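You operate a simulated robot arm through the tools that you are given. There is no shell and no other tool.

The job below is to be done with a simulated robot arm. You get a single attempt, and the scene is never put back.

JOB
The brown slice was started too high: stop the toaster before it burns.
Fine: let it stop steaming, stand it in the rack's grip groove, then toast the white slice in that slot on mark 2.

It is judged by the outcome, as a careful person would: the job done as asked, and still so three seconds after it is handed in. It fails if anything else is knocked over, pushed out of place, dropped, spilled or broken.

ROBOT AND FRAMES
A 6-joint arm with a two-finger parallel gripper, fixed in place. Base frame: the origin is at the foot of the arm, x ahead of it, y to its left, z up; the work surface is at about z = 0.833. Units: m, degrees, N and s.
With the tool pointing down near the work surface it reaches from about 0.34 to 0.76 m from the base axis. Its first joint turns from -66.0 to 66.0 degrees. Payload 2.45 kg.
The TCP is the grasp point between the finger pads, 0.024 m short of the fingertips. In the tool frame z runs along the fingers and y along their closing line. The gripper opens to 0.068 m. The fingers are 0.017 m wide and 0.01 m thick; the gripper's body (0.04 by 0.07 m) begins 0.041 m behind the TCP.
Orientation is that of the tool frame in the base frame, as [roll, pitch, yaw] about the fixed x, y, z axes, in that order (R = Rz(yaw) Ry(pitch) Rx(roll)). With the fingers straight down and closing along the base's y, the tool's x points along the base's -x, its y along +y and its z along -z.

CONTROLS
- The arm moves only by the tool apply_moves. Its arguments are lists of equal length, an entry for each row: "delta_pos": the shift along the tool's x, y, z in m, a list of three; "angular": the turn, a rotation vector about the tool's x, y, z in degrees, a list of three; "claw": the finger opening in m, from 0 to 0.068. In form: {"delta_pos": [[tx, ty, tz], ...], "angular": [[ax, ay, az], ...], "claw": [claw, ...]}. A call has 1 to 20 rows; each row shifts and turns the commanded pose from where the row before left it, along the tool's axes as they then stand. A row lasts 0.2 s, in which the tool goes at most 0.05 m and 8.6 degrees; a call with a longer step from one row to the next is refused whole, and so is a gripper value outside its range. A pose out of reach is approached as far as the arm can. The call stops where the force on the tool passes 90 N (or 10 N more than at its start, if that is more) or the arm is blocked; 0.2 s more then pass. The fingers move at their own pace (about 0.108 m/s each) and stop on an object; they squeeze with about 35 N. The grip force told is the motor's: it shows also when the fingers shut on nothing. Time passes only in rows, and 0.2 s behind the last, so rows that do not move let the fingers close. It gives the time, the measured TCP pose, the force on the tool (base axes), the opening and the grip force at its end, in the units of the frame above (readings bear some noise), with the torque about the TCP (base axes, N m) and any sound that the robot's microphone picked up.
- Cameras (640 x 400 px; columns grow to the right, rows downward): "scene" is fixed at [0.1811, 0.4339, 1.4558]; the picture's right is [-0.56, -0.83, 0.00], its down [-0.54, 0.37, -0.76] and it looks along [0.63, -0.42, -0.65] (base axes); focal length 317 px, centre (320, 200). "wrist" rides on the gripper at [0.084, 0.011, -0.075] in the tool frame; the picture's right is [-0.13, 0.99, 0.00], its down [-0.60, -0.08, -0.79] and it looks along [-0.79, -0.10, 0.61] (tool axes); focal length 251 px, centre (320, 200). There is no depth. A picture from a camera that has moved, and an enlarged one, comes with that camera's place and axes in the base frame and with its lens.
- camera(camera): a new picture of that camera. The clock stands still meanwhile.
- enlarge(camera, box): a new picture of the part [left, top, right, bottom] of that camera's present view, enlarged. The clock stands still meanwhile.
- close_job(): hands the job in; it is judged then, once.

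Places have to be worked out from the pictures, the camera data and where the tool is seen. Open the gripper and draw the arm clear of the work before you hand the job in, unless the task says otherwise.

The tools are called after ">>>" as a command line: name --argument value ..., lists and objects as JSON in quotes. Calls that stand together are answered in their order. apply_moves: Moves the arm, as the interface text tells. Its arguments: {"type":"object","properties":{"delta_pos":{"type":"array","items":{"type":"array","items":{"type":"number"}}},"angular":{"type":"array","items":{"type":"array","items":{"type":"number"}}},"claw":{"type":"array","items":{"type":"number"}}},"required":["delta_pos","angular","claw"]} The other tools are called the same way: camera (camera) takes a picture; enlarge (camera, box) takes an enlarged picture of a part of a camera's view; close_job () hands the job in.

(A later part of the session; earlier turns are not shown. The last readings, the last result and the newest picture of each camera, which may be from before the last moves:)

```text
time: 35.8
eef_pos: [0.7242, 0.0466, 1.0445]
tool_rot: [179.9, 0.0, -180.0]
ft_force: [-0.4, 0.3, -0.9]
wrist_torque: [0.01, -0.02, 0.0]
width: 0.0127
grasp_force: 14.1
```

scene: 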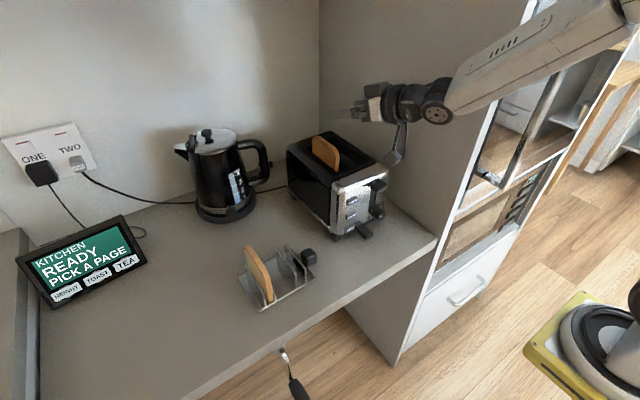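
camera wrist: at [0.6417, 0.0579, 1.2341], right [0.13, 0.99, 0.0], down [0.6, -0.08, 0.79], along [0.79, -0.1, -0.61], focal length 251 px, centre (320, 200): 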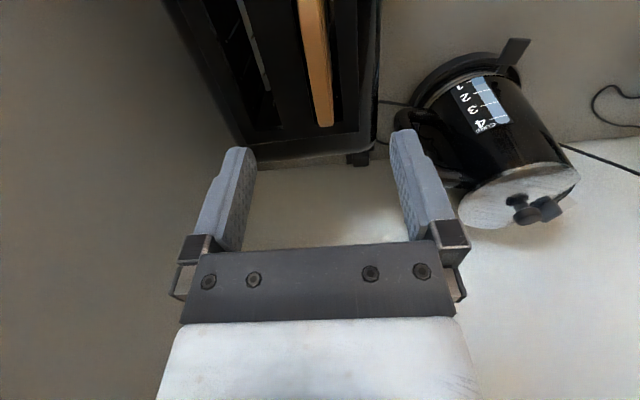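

The slice is held (12.7 mm thick, steady grip). I'll lift it straight up 0.10 m.

>>> apply_moves --delta_pos '[[0, 0, -0.01], [0, 0, -0.02], [0, 0, -0.035], [0, 0, -0.035]]' --angular '[[0, 0, 0], [0, 0, 0], [0, 0, 0], [0, 0, 0]]' --claw '[0.005, 0.005, 0.005, 0.005]'

>>> enlarge --camera "scene" --box '[270, 60, 410, 200]'

>>> camera --camera "wrist"

```text
time: 36.8
eef_pos: [0.7241, 0.0479, 1.1445]
tool_rot: [179.9, 0.0, 180.0]
ft_force: [0.8, -0.8, 0.5]
wrist_torque: [0.01, 0.02, -0.02]
width: 0.0124
grasp_force: 14.4
```

```text
2.86 times, centred on (340, 130) of scene
camera zoom: at [0.1811, 0.4339, 1.4558], right [-0.56, -0.83, 0.0], down [-0.54, 0.37, -0.76], along [0.63, -0.42, -0.65], focal length 905 px, centre (263, 400)
```

zoom: 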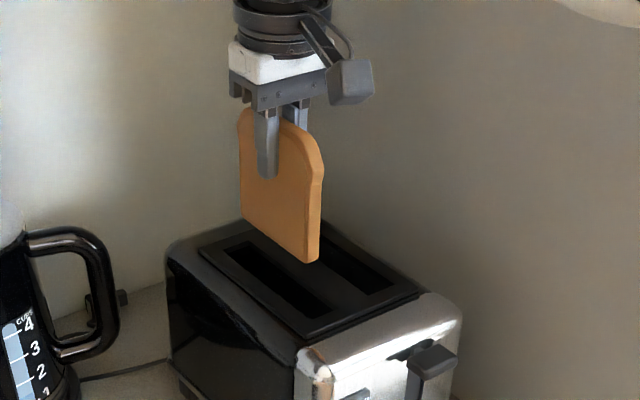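

```text
taken
camera wrist: at [0.6393, 0.0591, 1.2194], right [0.13, 0.99, 0.0], down [0.6, -0.08, 0.79], along [0.79, -0.1, -0.61], focal length 251 px, centre (320, 200)
```

wrist: 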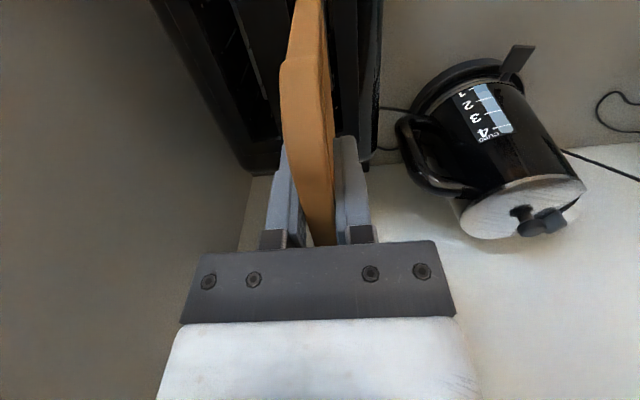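

The slice is clear of the slot: its bottom is at z≈1.06 and 82 mm below the TCP. I'll carry it at this height to a spot back from the rack, offset in y so the wrist camera can see the grip groove past the slice.

>>> apply_moves --delta_pos '[[0.0304, 0.0291, 0], [0.0304, 0.0291, 0], [0.0304, 0.0291, 0], [0.0304, 0.0291, 0], [0.0304, 0.0291, 0], [0.0304, 0.0291, 0], [0.0304, 0.0291, 0], [0.0304, 0.0291, 0], [0.0304, 0.0291, 0]]' --angular '[[0, 0, 0], [0, 0, 0], [0, 0, 0], [0, 0, 0], [0, 0, 0], [0, 0, 0], [0, 0, 0], [0, 0, 0], [0, 0, 0]]' --claw '[0.005, 0.005, 0.005, 0.005, 0.005, 0.005, 0.005, 0.005, 0.005]'

>>> camera --camera "wrist"

>>> enlarge --camera "wrist" --box '[160, 20, 400, 200]'

>>> camera --camera "scene"

```text
time: 38.8
eef_pos: [0.4514, 0.3092, 1.1449]
tool_rot: [180.0, -0.1, 180.0]
ft_force: [-0.4, 0.3, 0.0]
wrist_torque: [-0.01, 0.0, 0.0]
width: 0.0127
grasp_force: 14.1
```

```text
taken
camera wrist: at [0.3651, 0.3207, 1.2204], right [0.13, 0.99, 0.0], down [0.6, -0.08, 0.79], along [0.79, -0.1, -0.61], focal length 251 px, centre (320, 200)
```

wrist: 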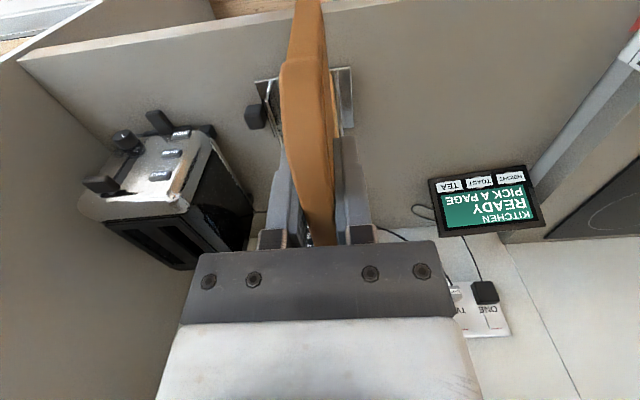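

```text
2.22 times, centred on (280, 110) of wrist
camera zoom: at [0.3651, 0.3207, 1.2204], right [0.13, 0.99, 0.0], down [0.6, -0.08, 0.79], along [0.79, -0.1, -0.61], focal length 559 px, centre (409, 400)
```

zoom: 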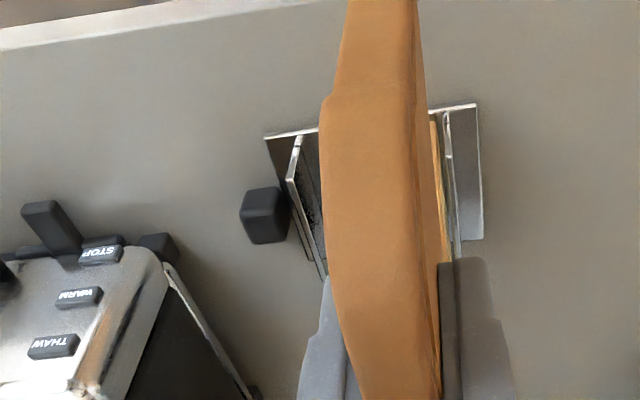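

```text
taken
```

scene: 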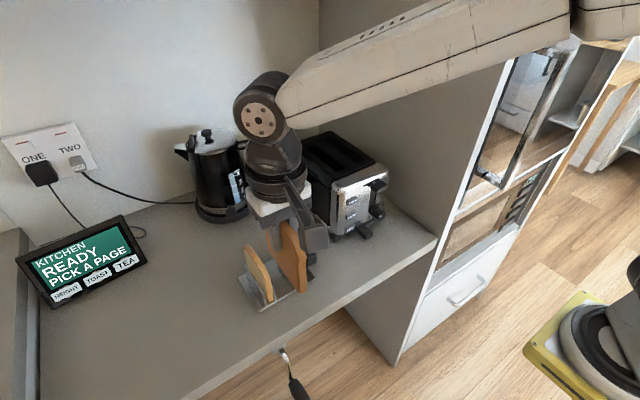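

The slice hides the groove from here. I'll shift to y≈0.16 and look again.

>>> apply_moves --delta_pos '[[0, -0.05, 0], [0, -0.05, 0], [0, -0.05, 0]]' --angular '[[0, 0, 0], [0, 0, 0], [0, 0, 0]]' --claw '[0.005, 0.005, 0.005]'

>>> enlarge --camera "wrist" --box '[300, 20, 500, 180]'

>>> enlarge --camera "scene" --box '[220, 210, 340, 320]'

```text
time: 39.6
eef_pos: [0.4532, 0.159, 1.1445]
tool_rot: [179.9, 0.0, -180.0]
ft_force: [0.0, -0.7, 0.7]
wrist_torque: [0.01, 0.01, -0.03]
width: 0.0122
grasp_force: 14.3
```

```text
2.50 times, centred on (400, 100) of wrist
camera zoom: at [0.3683, 0.1702, 1.2197], right [0.13, 0.99, 0.0], down [0.6, -0.08, 0.79], along [0.79, -0.1, -0.61], focal length 629 px, centre (120, 450)
```

zoom: 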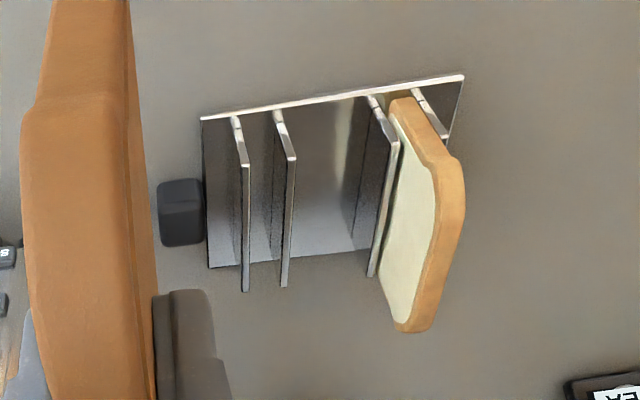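

```text
3.64 times, centred on (280, 265) of scene
camera zoom: at [0.181, 0.4339, 1.4558], right [-0.56, -0.83, 0.0], down [-0.54, 0.37, -0.76], along [0.63, -0.42, -0.65], focal length 1152 px, centre (466, -36)
```

zoom: 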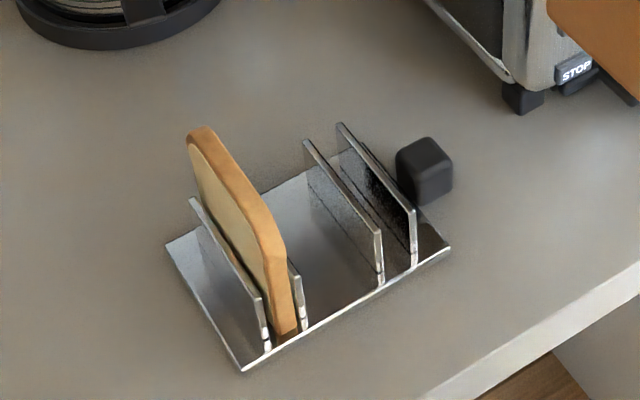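

Plates triangulate to y≈0.216 and 0.242 (tops z≈0.875), so the groove beside the black grip is centred at about y=0.229. I'll enlarge further to confirm its shape before inserting.

>>> enlarge --camera "scene" --box '[265, 235, 325, 290]'

>>> enlarge --camera "scene" --box '[235, 240, 295, 315]'

>>> enlarge --camera "wrist" --box '[355, 50, 455, 160]'

```text
7.27 times, centred on (295, 262) of scene
camera zoom: at [0.181, 0.4339, 1.4558], right [-0.56, -0.83, 0.0], down [-0.54, 0.37, -0.76], along [0.63, -0.42, -0.65], focal length 2305 px, centre (502, -254)
```

zoom: 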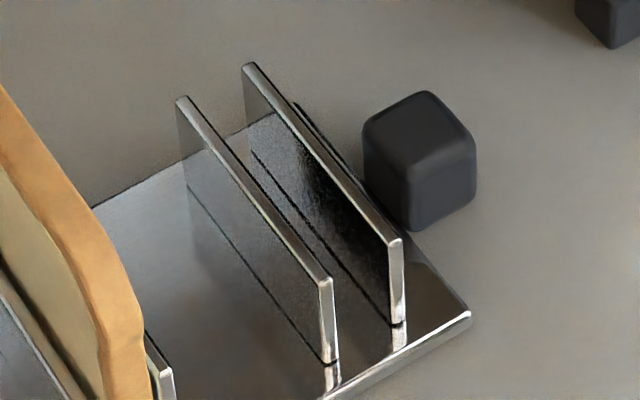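

```text
5.33 times, centred on (265, 278) of scene
camera zoom: at [0.181, 0.4339, 1.4558], right [-0.56, -0.83, 0.0], down [-0.54, 0.37, -0.76], along [0.63, -0.42, -0.65], focal length 1690 px, centre (613, -213)
```

zoom: 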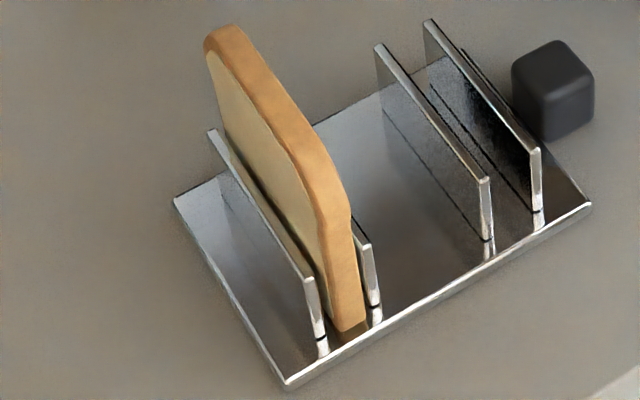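

```text
3.64 times, centred on (405, 105) of wrist
camera zoom: at [0.3683, 0.1702, 1.2197], right [0.13, 0.99, 0.0], down [0.6, -0.08, 0.79], along [0.79, -0.1, -0.61], focal length 914 px, centre (11, 546)
```

zoom: 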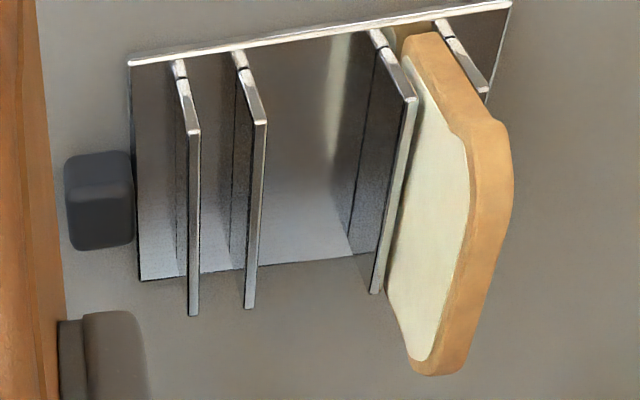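

The groove beside the black grip is x 0.561–0.653, y≈0.229, and is wide enough for the slice. I'll carry the slice above it and lower it part way for an alignment check.

>>> apply_moves --delta_pos '[[-0.038, 0.0176, 0], [-0.038, 0.0176, 0], [-0.038, 0.0176, 0], [-0.038, 0.0176, 0], [0, 0, 0.045], [0, 0, 0.045], [0, 0, 0.04]]' --angular '[[0, 0, 0], [0, 0, 0], [0, 0, 0], [0, 0, 0], [0, 0, 0], [0, 0, 0], [0, 0, 0]]' --claw '[0.005, 0.005, 0.005, 0.005, 0.005, 0.005, 0.005]'

>>> enlarge --camera "scene" --box '[220, 190, 340, 320]'

>>> enlarge --camera "wrist" --box '[220, 0, 480, 250]'

```text
time: 41.2
eef_pos: [0.6017, 0.2314, 1.0128]
tool_rot: [179.9, -0.1, 180.0]
ft_force: [0.6, 0.6, -0.3]
wrist_torque: [-0.01, 0.0, 0.01]
width: 0.0126
grasp_force: 13.6
```

```text
3.08 times, centred on (280, 255) of scene
camera zoom: at [0.1811, 0.4339, 1.4558], right [-0.56, -0.83, 0.0], down [-0.54, 0.37, -0.76], along [0.63, -0.42, -0.65], focal length 975 px, centre (443, 31)
```

zoom: 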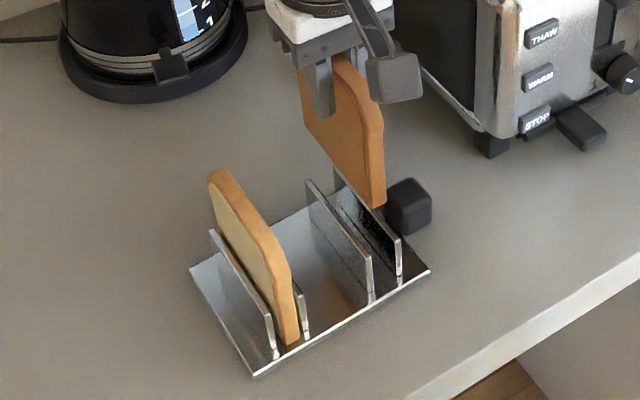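

```text
1.60 times, centred on (350, 125) of wrist
camera zoom: at [0.5178, 0.2416, 1.0883], right [0.13, 0.99, 0.0], down [0.6, -0.08, 0.79], along [0.79, -0.1, -0.61], focal length 402 px, centre (272, 320)
```

zoom: 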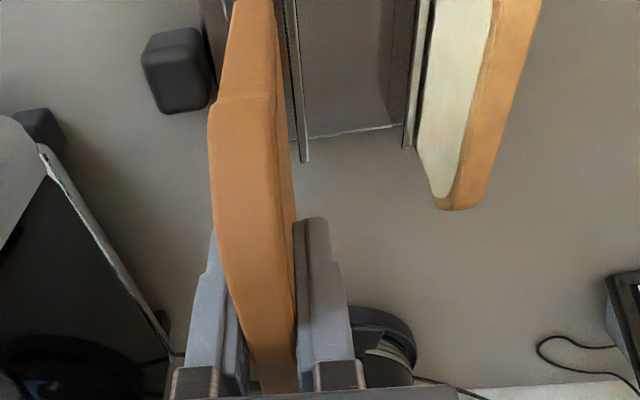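

The slice is centred over the groove, with its bottom at about z=0.925 and spanning x 0.565–0.65. I'll lower it into the groove, slowly near the base.

>>> apply_moves --delta_pos '[[0, 0, 0.03], [0, 0, 0.02], [0, 0, 0.012]]' --angular '[[0, 0, 0], [0, 0, 0], [0, 0, 0]]' --claw '[0.005, 0.005, 0.005]'

>>> enlarge --camera "scene" --box '[240, 210, 330, 310]'

```text
time: 42.0
eef_pos: [0.6022, 0.2306, 0.9504]
tool_rot: [180.0, 0.0, -180.0]
ft_force: [-0.6, -0.4, -1.0]
wrist_torque: [-0.01, 0.0, -0.01]
width: 0.0123
grasp_force: 13.8
```

```text
4.00 times, centred on (285, 260) of scene
camera zoom: at [0.1811, 0.4339, 1.4558], right [-0.56, -0.83, 0.0], down [-0.54, 0.37, -0.76], along [0.63, -0.42, -0.65], focal length 1268 px, centre (460, -40)
```

zoom: 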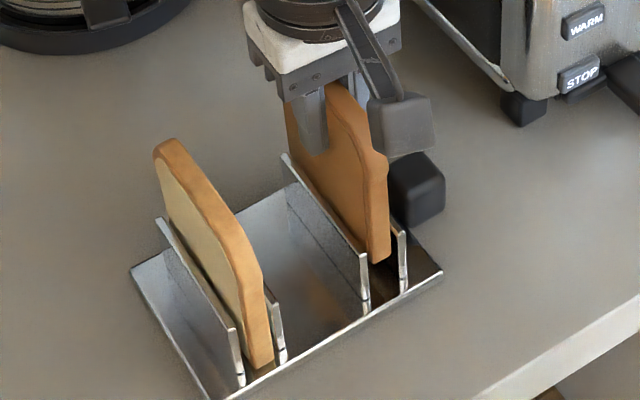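

It is cleanly between the plates with no contact force. I'll lower it the rest of the way in small steps.

>>> apply_moves --delta_pos '[[0, 0, 0.012], [0, 0, 0.004], [0, 0, 0.003], [0, 0, 0.002]]' --angular '[[0, 0, 0], [0, 0, 0], [0, 0, 0], [0, 0, 0]]' --claw '[0.005, 0.005, 0.005, 0.005]'

>>> enlarge --camera "scene" --box '[240, 210, 330, 310]'

```text
time: 43.0
eef_pos: [0.6023, 0.2305, 0.9311]
tool_rot: [179.9, 0.0, -179.9]
ft_force: [-0.1, -0.5, -1.0]
wrist_torque: [0.01, 0.02, 0.0]
width: 0.0127
grasp_force: 13.6
```

```text
4.00 times, centred on (285, 260) of scene
camera zoom: at [0.1811, 0.4339, 1.4558], right [-0.56, -0.83, 0.0], down [-0.54, 0.37, -0.76], along [0.63, -0.42, -0.65], focal length 1268 px, centre (460, -40)
```

zoom: 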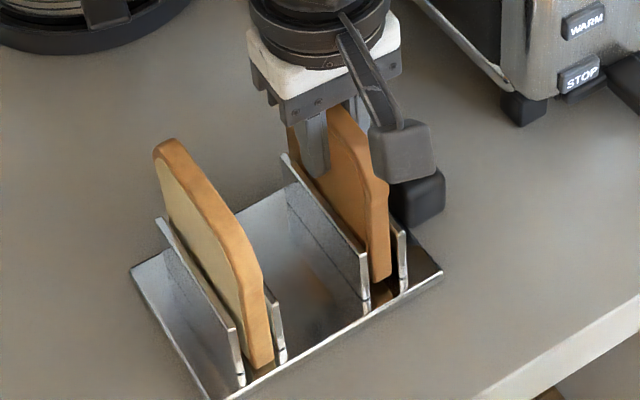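

The slice's lower corner is still roughly 15 mm above the base, so I'll keep lowering it gently.

>>> apply_moves --delta_pos '[[0, 0, 0.006], [0, 0, 0.003], [0, 0, 0.003]]' --angular '[[0, 0, 0], [0, 0, 0], [0, 0, 0]]' --claw '[0.005, 0.005, 0.005]'

>>> enlarge --camera "scene" --box '[240, 210, 330, 310]'

```text
time: 43.8
eef_pos: [0.6041, 0.2297, 0.9217]
tool_rot: [179.9, 0.3, 180.0]
ft_force: [-1.0, 0.2, 10.7]
wrist_torque: [0.0, -0.02, 0.04]
width: 0.0128
grasp_force: 14.7
```

```text
4.00 times, centred on (285, 260) of scene
camera zoom: at [0.1808, 0.4338, 1.4559], right [-0.56, -0.83, 0.0], down [-0.54, 0.37, -0.76], along [0.63, -0.42, -0.65], focal length 1268 px, centre (460, -40)
```

zoom: 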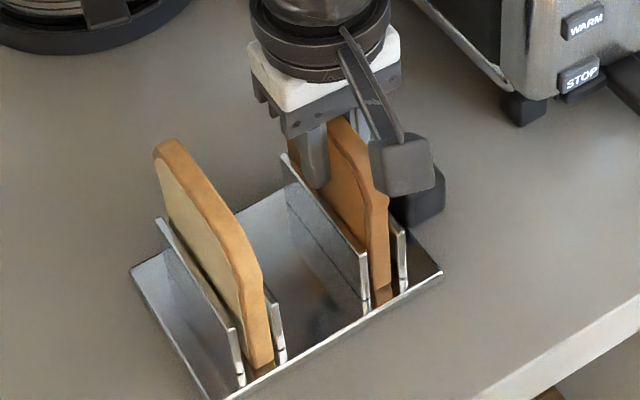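

10.7 N of contact: the slice stands on the rack's base. I'll release to a small opening and look.

>>> apply_moves --delta_pos '[[0, 0, -0.002], [0, 0, 0], [0, 0, 0]]' --angular '[[0, 0, 0], [0, 0, 0], [0, 0, 0]]' --claw '[0.012, 0.03, 0.034]'

>>> enlarge --camera "scene" --box '[240, 210, 330, 310]'

>>> enlarge --camera "wrist" --box '[220, 0, 480, 250]'

```text
time: 44.6
eef_pos: [0.6033, 0.23, 0.9223]
tool_rot: [180.0, 0.0, 179.9]
ft_force: [-0.2, -0.3, 0.5]
wrist_torque: [0.02, -0.02, -0.02]
width: 0.0342
grasp_force: 0.0
```

```text
4.00 times, centred on (285, 260) of scene
camera zoom: at [0.1811, 0.4339, 1.4558], right [-0.56, -0.83, 0.0], down [-0.54, 0.37, -0.76], along [0.63, -0.42, -0.65], focal length 1268 px, centre (460, -40)
```

zoom: 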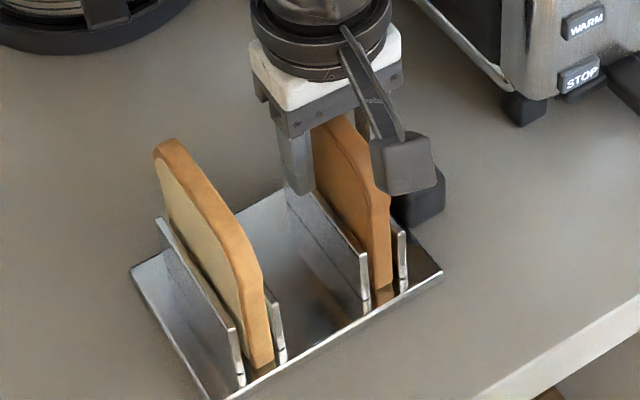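

```text
1.60 times, centred on (350, 125) of wrist
camera zoom: at [0.5183, 0.241, 0.9982], right [0.13, 0.99, 0.0], down [0.6, -0.08, 0.79], along [0.79, -0.1, -0.61], focal length 402 px, centre (272, 320)
```

zoom: 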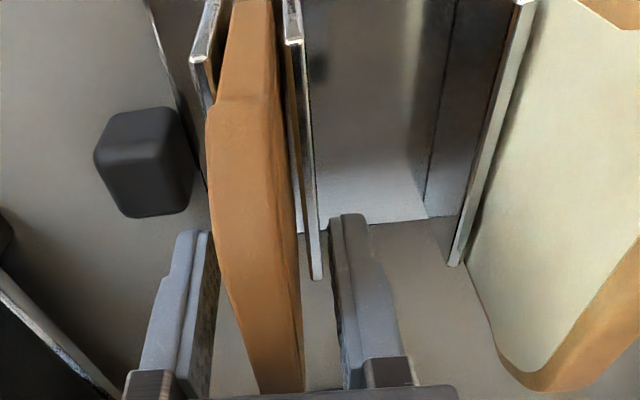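

The brown slice stands in the grip groove. I'll rise straight up, then back off to view the white slice.

>>> apply_moves --delta_pos '[[0, 0, -0.03], [0, 0, -0.045], [0, 0, -0.045], [0, 0, -0.045], [0.045, 0.02, 0], [0.045, 0.02, 0], [0.045, 0.02, 0], [0.01, 0.02, 0]]' --angular '[[0, 0, 0], [0, 0, 0], [0, 0, 0], [0, 0, 0], [0, 0, 0], [0, 0, 0], [0, 0, 0], [0, 0, 0]]' --claw '[0.034, 0.034, 0.034, 0.034, 0.068, 0.068, 0.068, 0.068]'

>>> camera --camera "wrist"

>>> enlarge --camera "wrist" --box '[220, 0, 420, 180]'

>>> enlarge --camera "scene" --box '[220, 220, 340, 320]'

```text
time: 46.4
eef_pos: [0.4584, 0.3094, 1.0871]
tool_rot: [180.0, -0.1, -180.0]
ft_force: [0.3, -0.4, 0.4]
wrist_torque: [-0.01, -0.01, 0.0]
width: 0.0681
grasp_force: 0.1
```

```text
taken
camera wrist: at [0.3731, 0.3201, 1.1626], right [0.13, 0.99, 0.0], down [0.6, -0.08, 0.79], along [0.79, -0.1, -0.61], focal length 251 px, centre (320, 200)
```

wrist: 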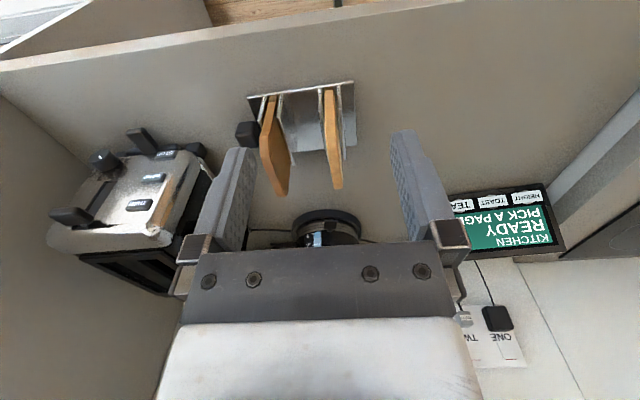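

```text
2.22 times, centred on (320, 90) of wrist
camera zoom: at [0.3731, 0.3201, 1.1626], right [0.13, 0.99, 0.0], down [0.6, -0.08, 0.79], along [0.79, -0.1, -0.61], focal length 559 px, centre (320, 444)
```

zoom: 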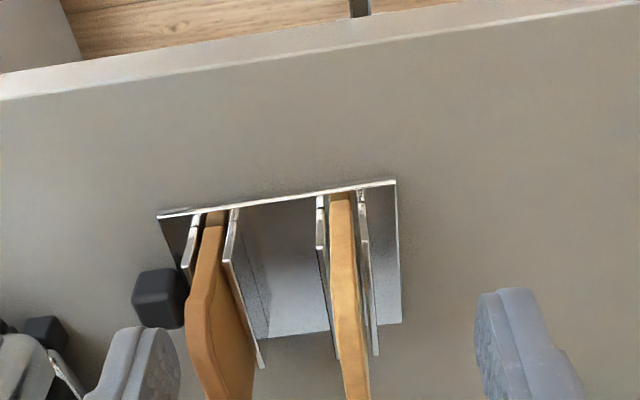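

```text
4.00 times, centred on (280, 270) of scene
camera zoom: at [0.1811, 0.4339, 1.4558], right [-0.56, -0.83, 0.0], down [-0.54, 0.37, -0.76], along [0.63, -0.42, -0.65], focal length 1268 px, centre (480, -80)
```

zoom: 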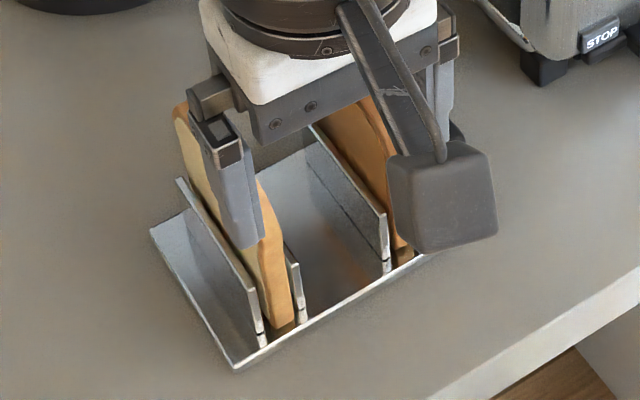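

The brown slice stands upright in its groove. The white slice is at y≈0.310, x≈0.555–0.65, so I'll move over it and come down part way for a check.

>>> apply_moves --delta_pos '[[-0.0362, 0.0002, 0], [-0.0362, 0.0002, 0], [-0.0362, 0.0002, 0], [-0.0362, 0.0002, 0], [0, 0, 0.04], [0, 0, 0.03]]' --angular '[[0, 0, 0], [0, 0, 0], [0, 0, 0], [0, 0, 0], [0, 0, 0], [0, 0, 0]]' --claw '[0.068, 0.068, 0.068, 0.068, 0.068, 0.068]'

>>> camera --camera "wrist"

>>> enlarge --camera "scene" --box '[220, 210, 340, 320]'

```text
time: 47.8
eef_pos: [0.6014, 0.312, 1.0145]
tool_rot: [179.9, -0.1, -179.9]
ft_force: [-0.8, -0.1, -0.4]
wrist_torque: [0.02, -0.04, 0.01]
width: 0.0681
grasp_force: 0.0
```

```text
taken
camera wrist: at [0.5176, 0.3225, 1.0903], right [0.13, 0.99, 0.0], down [0.6, -0.08, 0.79], along [0.79, -0.1, -0.61], focal length 251 px, centre (320, 200)
```

wrist: 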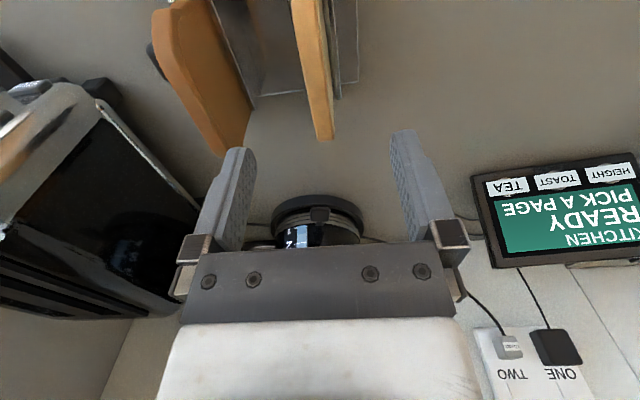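

```text
3.64 times, centred on (280, 265) of scene
camera zoom: at [0.1811, 0.4339, 1.4558], right [-0.56, -0.83, 0.0], down [-0.54, 0.37, -0.76], along [0.63, -0.42, -0.65], focal length 1152 px, centre (466, -36)
```

zoom: 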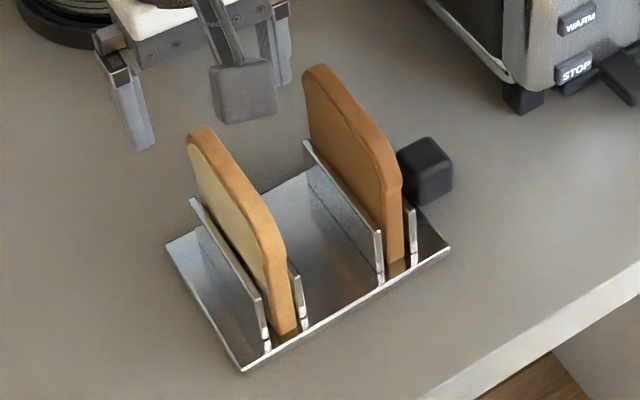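

The white slice is at y≈0.311 and its centre is near x≈0.597. I'll go down to a grip height of z≈0.927, keeping the tips above the plates, and close.

>>> apply_moves --delta_pos '[[0.0044, -0.0005, 0.03], [0, 0, 0.03], [0, 0, 0.02], [0, 0, 0.0075], [0, 0, 0], [0, 0, 0], [0, 0, 0], [0, 0, 0]]' --angular '[[0, 0, 0], [0, 0, 0], [0, 0, 0], [0, 0, 0], [0, 0, 0], [0, 0, 0], [0, 0, 0], [0, 0, 0]]' --claw '[0.068, 0.068, 0.068, 0.068, 0.03, 0.005, 0.005, 0.005]'

>>> enlarge --camera "scene" --box '[220, 210, 340, 320]'

```text
time: 49.6
eef_pos: [0.5985, 0.3092, 0.9296]
tool_rot: [179.9, 0.0, -180.0]
ft_force: [-0.4, 0.1, 0.4]
wrist_torque: [0.02, -0.03, 0.0]
width: 0.0127
grasp_force: 14.3
```

```text
3.64 times, centred on (280, 265) of scene
camera zoom: at [0.1811, 0.4339, 1.4558], right [-0.56, -0.83, 0.0], down [-0.54, 0.37, -0.76], along [0.63, -0.42, -0.65], focal length 1152 px, centre (466, -36)
```

zoom: 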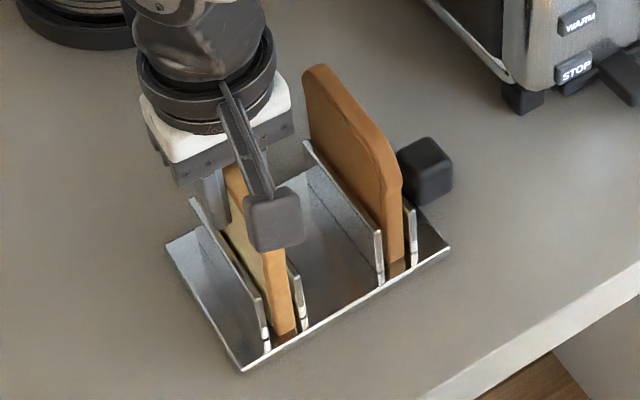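

The white slice is gripped (12.7 mm). I'll lift it straight up out of the rack.

>>> apply_moves --delta_pos '[[0, 0, -0.01], [0, 0, -0.03], [0, 0, -0.045], [0, 0, -0.045], [0, 0, -0.045], [0, 0, -0.04]]' --angular '[[0, 0, 0], [0, 0, 0], [0, 0, 0], [0, 0, 0], [0, 0, 0], [0, 0, 0]]' --claw '[0.005, 0.005, 0.005, 0.005, 0.005, 0.005]'

>>> camera --camera "scene"

>>> enlarge --camera "scene" --box '[220, 160, 340, 320]'

```text
time: 51.0
eef_pos: [0.5991, 0.3108, 1.1461]
tool_rot: [180.0, 0.0, 180.0]
ft_force: [0.2, 0.2, 0.1]
wrist_torque: [0.03, -0.03, 0.0]
width: 0.0128
grasp_force: 13.8
```

```text
taken
```

scene: 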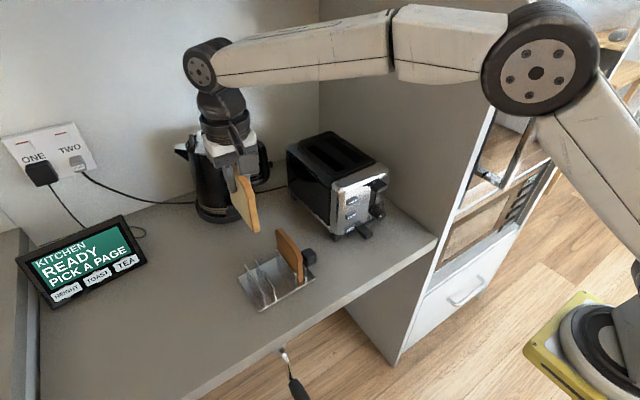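

```text
2.50 times, centred on (280, 240) of scene
camera zoom: at [0.1811, 0.4339, 1.4558], right [-0.56, -0.83, 0.0], down [-0.54, 0.37, -0.76], along [0.63, -0.42, -0.65], focal length 792 px, centre (420, 100)
```

zoom: 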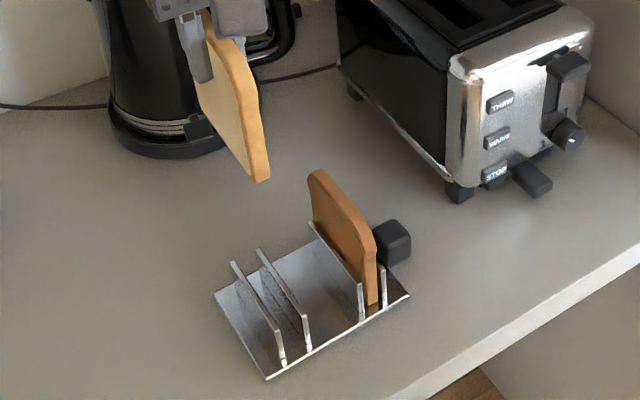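

The white slice is out and the brown one is undisturbed. I'll carry it across at this height (bottom ≈1.056, above the toaster's top at 1.017), first in y, then forward over the +y slot.

>>> apply_moves --delta_pos '[[0, -0.044, 0], [0, -0.044, 0], [0, -0.044, 0], [0, -0.044, 0], [0, -0.044, 0], [0, -0.0437, 0], [-0.0423, 0, 0], [-0.0423, 0, 0], [-0.0423, 0, 0], [0, 0, 0]]' --angular '[[0, 0, 0], [0, 0, 0], [0, 0, 0], [0, 0, 0], [0, 0, 0], [0, 0, 0], [0, 0, 0], [0, 0, 0], [0, 0, 0], [0, 0, 0]]' --claw '[0.005, 0.005, 0.005, 0.005, 0.005, 0.005, 0.005, 0.005, 0.005, 0.005]'

>>> enlarge --camera "scene" --box '[280, 70, 400, 200]'

>>> camera --camera "wrist"

```text
time: 53.2
eef_pos: [0.7252, 0.048, 1.1445]
tool_rot: [180.0, -0.1, 180.0]
ft_force: [0.3, -0.4, -0.5]
wrist_torque: [-0.01, 0.0, -0.02]
width: 0.0123
grasp_force: 14.7
```

```text
3.08 times, centred on (340, 135) of scene
camera zoom: at [0.1811, 0.4339, 1.4558], right [-0.56, -0.83, 0.0], down [-0.54, 0.37, -0.76], along [0.63, -0.42, -0.65], focal length 975 px, centre (258, 400)
```

zoom: 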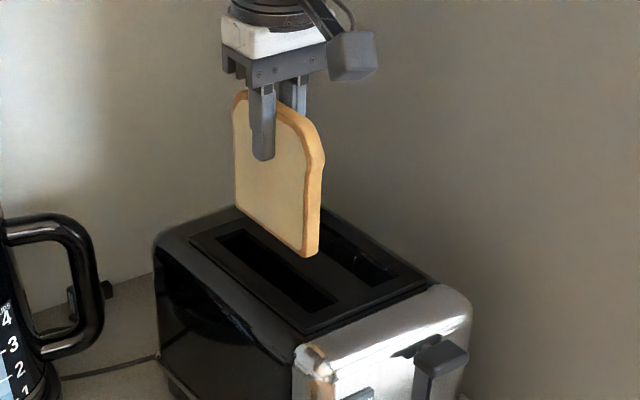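

```text
taken
camera wrist: at [0.6413, 0.058, 1.2193], right [0.13, 0.99, 0.0], down [0.61, -0.08, 0.79], along [0.79, -0.1, -0.61], focal length 251 px, centre (320, 200)
```

wrist: 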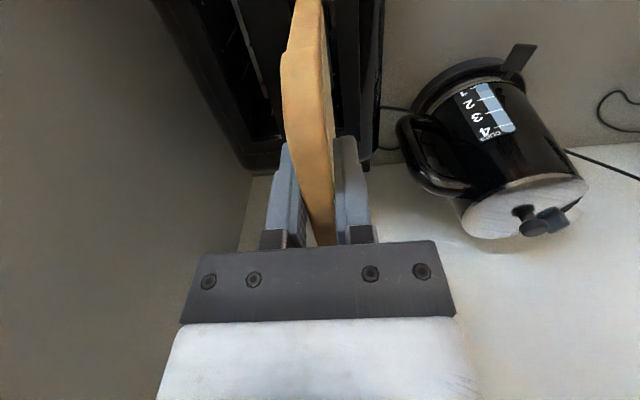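

The white slice hangs where the brown one did when it was lifted out, aligned with the slot. I'll lower it in stages while watching the force.

>>> apply_moves --delta_pos '[[0, 0, 0.02], [0, 0, 0.02], [0, 0, 0.012], [0, 0, 0.012]]' --angular '[[0, 0, 0], [0, 0, 0], [0, 0, 0], [0, 0, 0]]' --claw '[0.005, 0.005, 0.005, 0.005]'

>>> enlarge --camera "scene" --box '[280, 70, 400, 200]'

```text
time: 54.2
eef_pos: [0.7253, 0.0469, 1.0807]
tool_rot: [179.9, -0.1, 179.9]
ft_force: [0.4, 0.0, 0.0]
wrist_torque: [0.02, -0.01, 0.01]
width: 0.0125
grasp_force: 13.5
```

```text
3.08 times, centred on (340, 135) of scene
camera zoom: at [0.1811, 0.4339, 1.4558], right [-0.56, -0.83, 0.0], down [-0.54, 0.37, -0.76], along [0.63, -0.42, -0.65], focal length 975 px, centre (258, 400)
```

zoom: 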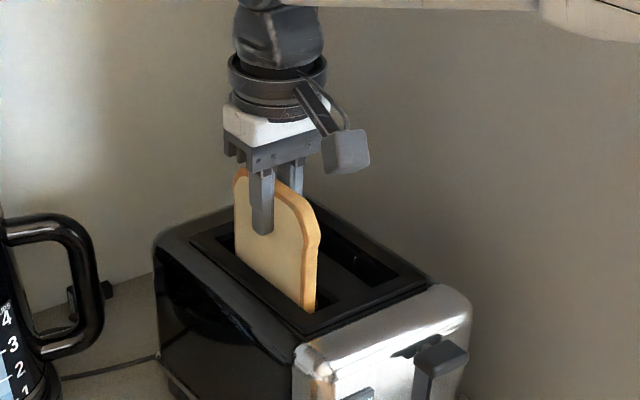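

It has entered the slot without touching anything. I'll lower it the remaining 3 cm in smaller steps.

>>> apply_moves --delta_pos '[[0, 0, 0.01], [0, 0, 0.01], [0, 0, 0.005], [0, 0, 0.003]]' --angular '[[0, 0, 0], [0, 0, 0], [0, 0, 0], [0, 0, 0]]' --claw '[0.005, 0.005, 0.005, 0.005]'

>>> enlarge --camera "scene" --box '[280, 70, 400, 200]'

```text
time: 55.2
eef_pos: [0.7248, 0.0462, 1.052]
tool_rot: [179.8, 0.0, -179.9]
ft_force: [-0.5, 0.6, -0.9]
wrist_torque: [-0.04, 0.0, 0.0]
width: 0.0126
grasp_force: 14.5
```

```text
3.08 times, centred on (340, 135) of scene
camera zoom: at [0.1811, 0.4339, 1.4558], right [-0.56, -0.83, 0.0], down [-0.54, 0.37, -0.76], along [0.63, -0.42, -0.65], focal length 975 px, centre (258, 400)
```

zoom: 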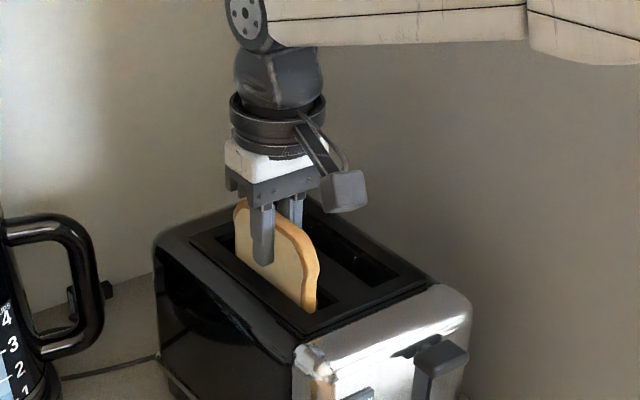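

There is still no contact, and the fingertips are about 1 cm above the toaster's top. I'll lower it a few millimetres more.

>>> apply_moves --delta_pos '[[0, 0, 0.002], [0, 0, 0.002], [0, 0, 0.002]]' --angular '[[0, 0, 0], [0, 0, 0], [0, 0, 0]]' --claw '[0.005, 0.005, 0.005]'

```text
time: 56.0
eef_pos: [0.7267, 0.046, 1.0467]
tool_rot: [179.9, 0.1, -180.0]
ft_force: [0.0, -0.6, 2.2]
wrist_torque: [-0.03, -0.04, -0.01]
width: 0.0127
grasp_force: 14.1
```

There is slight contact (2 N), so the slice is at the carriage. I'll release gently and rise.

>>> apply_moves --delta_pos '[[0, 0, 0], [0, 0, 0], [0, 0, -0.02], [0, 0, -0.04], [0, 0, -0.04]]' --angular '[[0, 0, 0], [0, 0, 0], [0, 0, 0], [0, 0, 0], [0, 0, 0]]' --claw '[0.02, 0.04, 0.05, 0.05, 0.05]'

>>> enlarge --camera "scene" --box '[270, 90, 410, 250]'

>>> camera --camera "wrist"

```text
time: 57.2
eef_pos: [0.7273, 0.0462, 1.145]
tool_rot: [179.9, 0.0, 180.0]
ft_force: [-0.7, 0.3, 0.2]
wrist_torque: [0.01, -0.01, -0.01]
width: 0.0502
grasp_force: 0.1
```

```text
2.50 times, centred on (340, 170) of scene
camera zoom: at [0.1811, 0.4339, 1.4558], right [-0.56, -0.83, 0.0], down [-0.54, 0.37, -0.76], along [0.63, -0.42, -0.65], focal length 792 px, centre (270, 275)
```

zoom: 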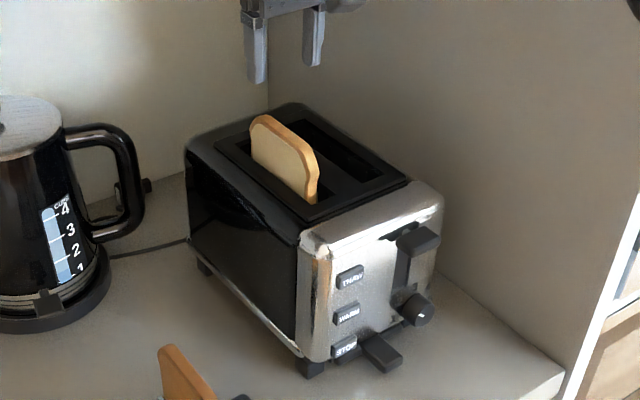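

```text
taken
camera wrist: at [0.6427, 0.0577, 1.221], right [0.13, 0.99, 0.0], down [0.6, -0.08, 0.79], along [0.79, -0.1, -0.61], focal length 251 px, centre (320, 200)
```

wrist: 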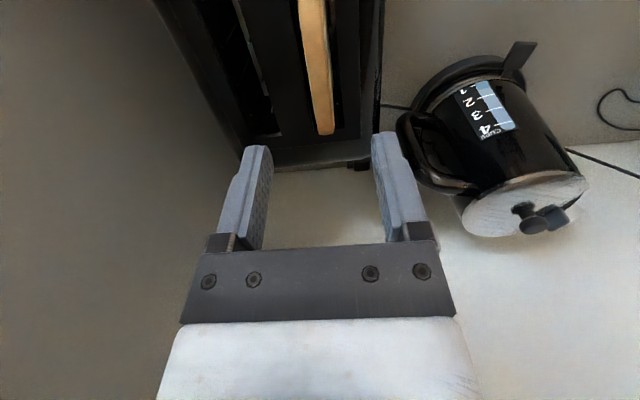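

The white slice stands in the +y slot, and the lever is still up with the dial on 2. I'll close the gripper and back off to locate the lever paddle.

>>> apply_moves --delta_pos '[[0.0454, -0.0112, 0.0], [0.0454, -0.0112, 0.0], [0.0454, -0.0112, 0.005], [0.0454, -0.0112, 0.01], [0.0454, -0.0112, 0.01]]' --angular '[[0, 0, 0], [0, 0, 0], [0, 0, 0], [0, 0, 0], [0, 0, 0]]' --claw '[0.05, 0.03, 0, 0, 0]'

>>> enlarge --camera "wrist" --box '[230, 60, 410, 240]'

>>> enlarge --camera "scene" --box '[330, 150, 410, 250]'

```text
time: 58.4
eef_pos: [0.5005, -0.0111, 1.1208]
tool_rot: [180.0, 0.0, -180.0]
ft_force: [0.4, 0.3, 0.1]
wrist_torque: [0.02, 0.03, -0.01]
width: 0.0001
grasp_force: 23.9
```

```text
2.22 times, centred on (320, 150) of wrist
camera zoom: at [0.4149, -0.0011, 1.1956], right [0.13, 0.99, 0.0], down [0.6, -0.08, 0.79], along [0.79, -0.1, -0.61], focal length 559 px, centre (320, 311)
```

zoom: 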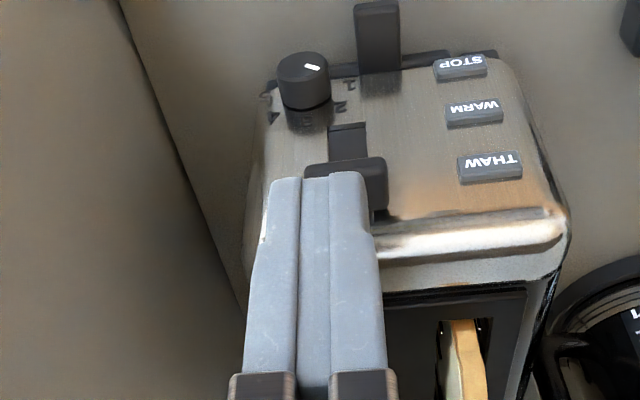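

```text
4.00 times, centred on (370, 200) of scene
camera zoom: at [0.1811, 0.4339, 1.4558], right [-0.56, -0.83, 0.0], down [-0.54, 0.37, -0.76], along [0.63, -0.42, -0.65], focal length 1268 px, centre (120, 200)
```

zoom: 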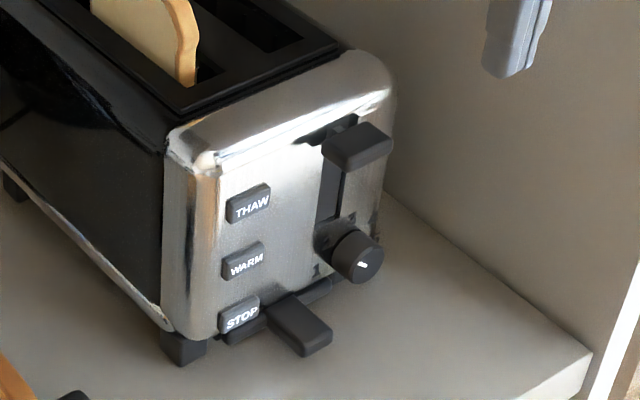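

The paddle's top front edge is at about (0.581, -0.011, 0.99). I'll position the closed fingertips above it, just clear of the toaster's front face.

>>> apply_moves --delta_pos '[[-0.0408, 0.0002, 0.02], [-0.0408, 0.0002, 0.02], [0, 0, 0.016]]' --angular '[[0, 0, 0], [0, 0, 0], [0, 0, 0]]' --claw '[0, 0, 0]'

>>> enlarge --camera "scene" --box '[330, 120, 430, 240]'

>>> enlarge --camera "wrist" --box '[230, 40, 410, 240]'

```text
time: 59.2
eef_pos: [0.5814, -0.0106, 1.0655]
tool_rot: [179.9, 0.0, -180.0]
ft_force: [0.2, -0.6, -0.2]
wrist_torque: [0.01, 0.0, 0.0]
width: 0.0
grasp_force: 23.7
```

```text
3.33 times, centred on (380, 180) of scene
camera zoom: at [0.1811, 0.4339, 1.4558], right [-0.56, -0.83, 0.0], down [-0.54, 0.37, -0.76], along [0.63, -0.42, -0.65], focal length 1056 px, centre (120, 267)
```

zoom: 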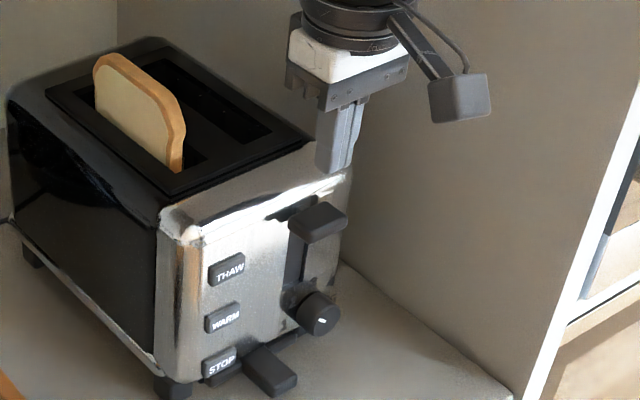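

```text
2.00 times, centred on (320, 140) of wrist
camera zoom: at [0.4972, 0.0002, 1.1409], right [0.13, 0.99, 0.0], down [0.6, -0.08, 0.79], along [0.79, -0.1, -0.61], focal length 503 px, centre (320, 320)
```

zoom: 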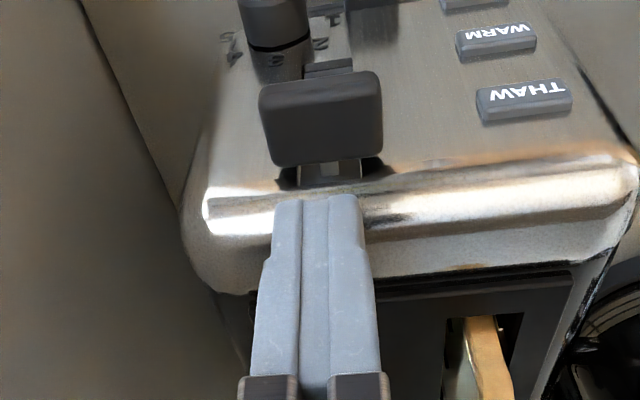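

The fingertips line up with the paddle in both x and y. I'll press down in 1 cm steps.

>>> apply_moves --delta_pos '[[0, 0, 0.04], [0, 0, 0.01], [0, 0, 0.01], [0, 0, 0.01], [0, 0, 0.01], [0, 0, 0.01]]' --angular '[[0, 0, 0], [0, 0, 0], [0, 0, 0], [0, 0, 0], [0, 0, 0], [0, 0, 0]]' --claw '[0, 0, 0, 0, 0, 0]'

>>> enlarge --camera "scene" --box '[330, 120, 430, 240]'

```text
time: 60.6
eef_pos: [0.5803, -0.009, 0.9747]
tool_rot: [179.9, -0.1, 180.0]
ft_force: [-5.4, -2.6, 8.5]
wrist_torque: [-0.05, -0.28, -0.08]
width: 0.0
grasp_force: 23.8
```

```text
3.33 times, centred on (380, 180) of scene
camera zoom: at [0.1808, 0.4339, 1.4559], right [-0.56, -0.83, 0.0], down [-0.54, 0.37, -0.76], along [0.63, -0.42, -0.65], focal length 1056 px, centre (120, 267)
```

zoom: 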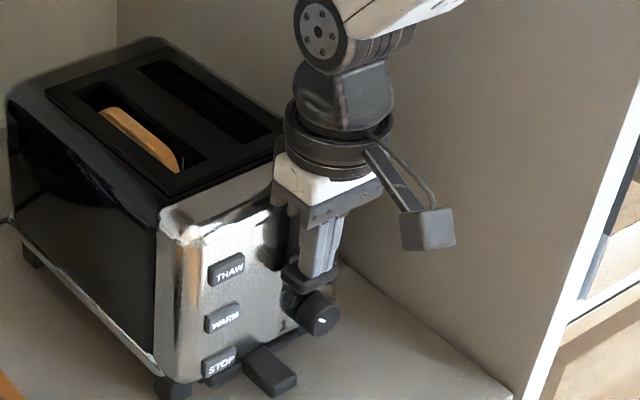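

The lever and slice are going down with a light spring force. I'll continue until it latches.

>>> apply_moves --delta_pos '[[0, 0, 0.005], [0, 0, 0.005], [0, 0, 0.004]]' --angular '[[0, 0, 0], [0, 0, 0], [0, 0, 0]]' --claw '[0, 0, 0]'

>>> enlarge --camera "scene" --box '[330, 120, 430, 240]'

```text
time: 61.2
eef_pos: [0.584, -0.009, 0.9756]
tool_rot: [-180.0, 0.8, -179.9]
ft_force: [-7.1, 0.4, 14.1]
wrist_torque: [-0.21, -0.37, -0.08]
width: 0.0
grasp_force: 23.5
stopped in row 3: the force on the tool passed its limit at 97 N (the readings are from after the stop); the commanded pose is now the measured one
```

```text
3.33 times, centred on (380, 180) of scene
camera zoom: at [0.1806, 0.434, 1.4559], right [-0.56, -0.83, 0.0], down [-0.54, 0.37, -0.76], along [0.63, -0.42, -0.65], focal length 1056 px, centre (120, 267)
```

zoom: 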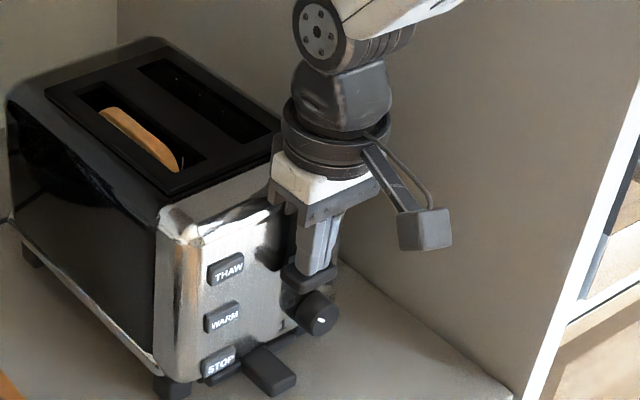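

No latch yet. The 97 N came from the gripper's body (bottom at z≈1.017) meeting the toaster's top edge. Nothing seems to have shifted. I'll ease up, tilt the tool about 17° so that the body stays back from the toaster, and press again with the tips.

>>> apply_moves --delta_pos '[[0, 0, -0.015], [0, 0, -0.02], [0.003, -0.0015, 0], [0, 0, 0], [0, 0, 0]]' --angular '[[0, 0, 0], [0, 0, 0], [0, -8.3, 0], [0, -8.3, 0], [0, 0, 0]]' --claw '[0, 0, 0, 0, 0]'

>>> enlarge --camera "scene" --box '[330, 120, 430, 240]'

>>> enlarge --camera "wrist" --box '[230, 40, 410, 240]'

```text
time: 62.4
eef_pos: [0.58, -0.0115, 1.0088]
tool_rot: [-180.0, 17.3, -180.0]
ft_force: [-0.1, -0.8, 1.4]
wrist_torque: [-0.03, 0.0, -0.03]
width: 0.0
grasp_force: 23.7
```

```text
3.33 times, centred on (380, 180) of scene
camera zoom: at [0.181, 0.4339, 1.4558], right [-0.56, -0.83, 0.0], down [-0.54, 0.37, -0.76], along [0.63, -0.42, -0.65], focal length 1056 px, centre (120, 267)
```

zoom: 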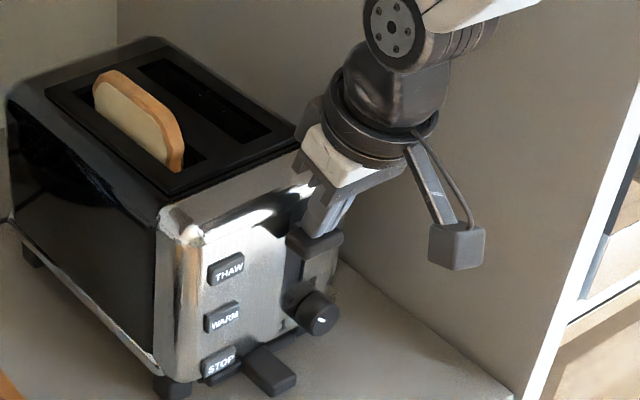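

```text
2.00 times, centred on (320, 140) of wrist
camera zoom: at [0.4769, 0.0002, 1.0556], right [0.12, 0.99, 0.04], down [0.34, -0.08, 0.94], along [0.93, -0.1, -0.35], focal length 503 px, centre (320, 320)
```

zoom: 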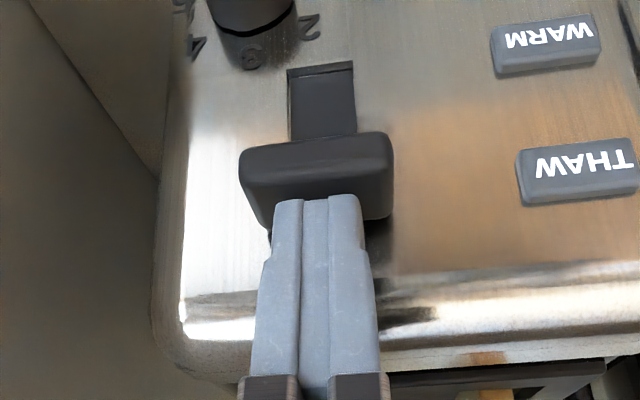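

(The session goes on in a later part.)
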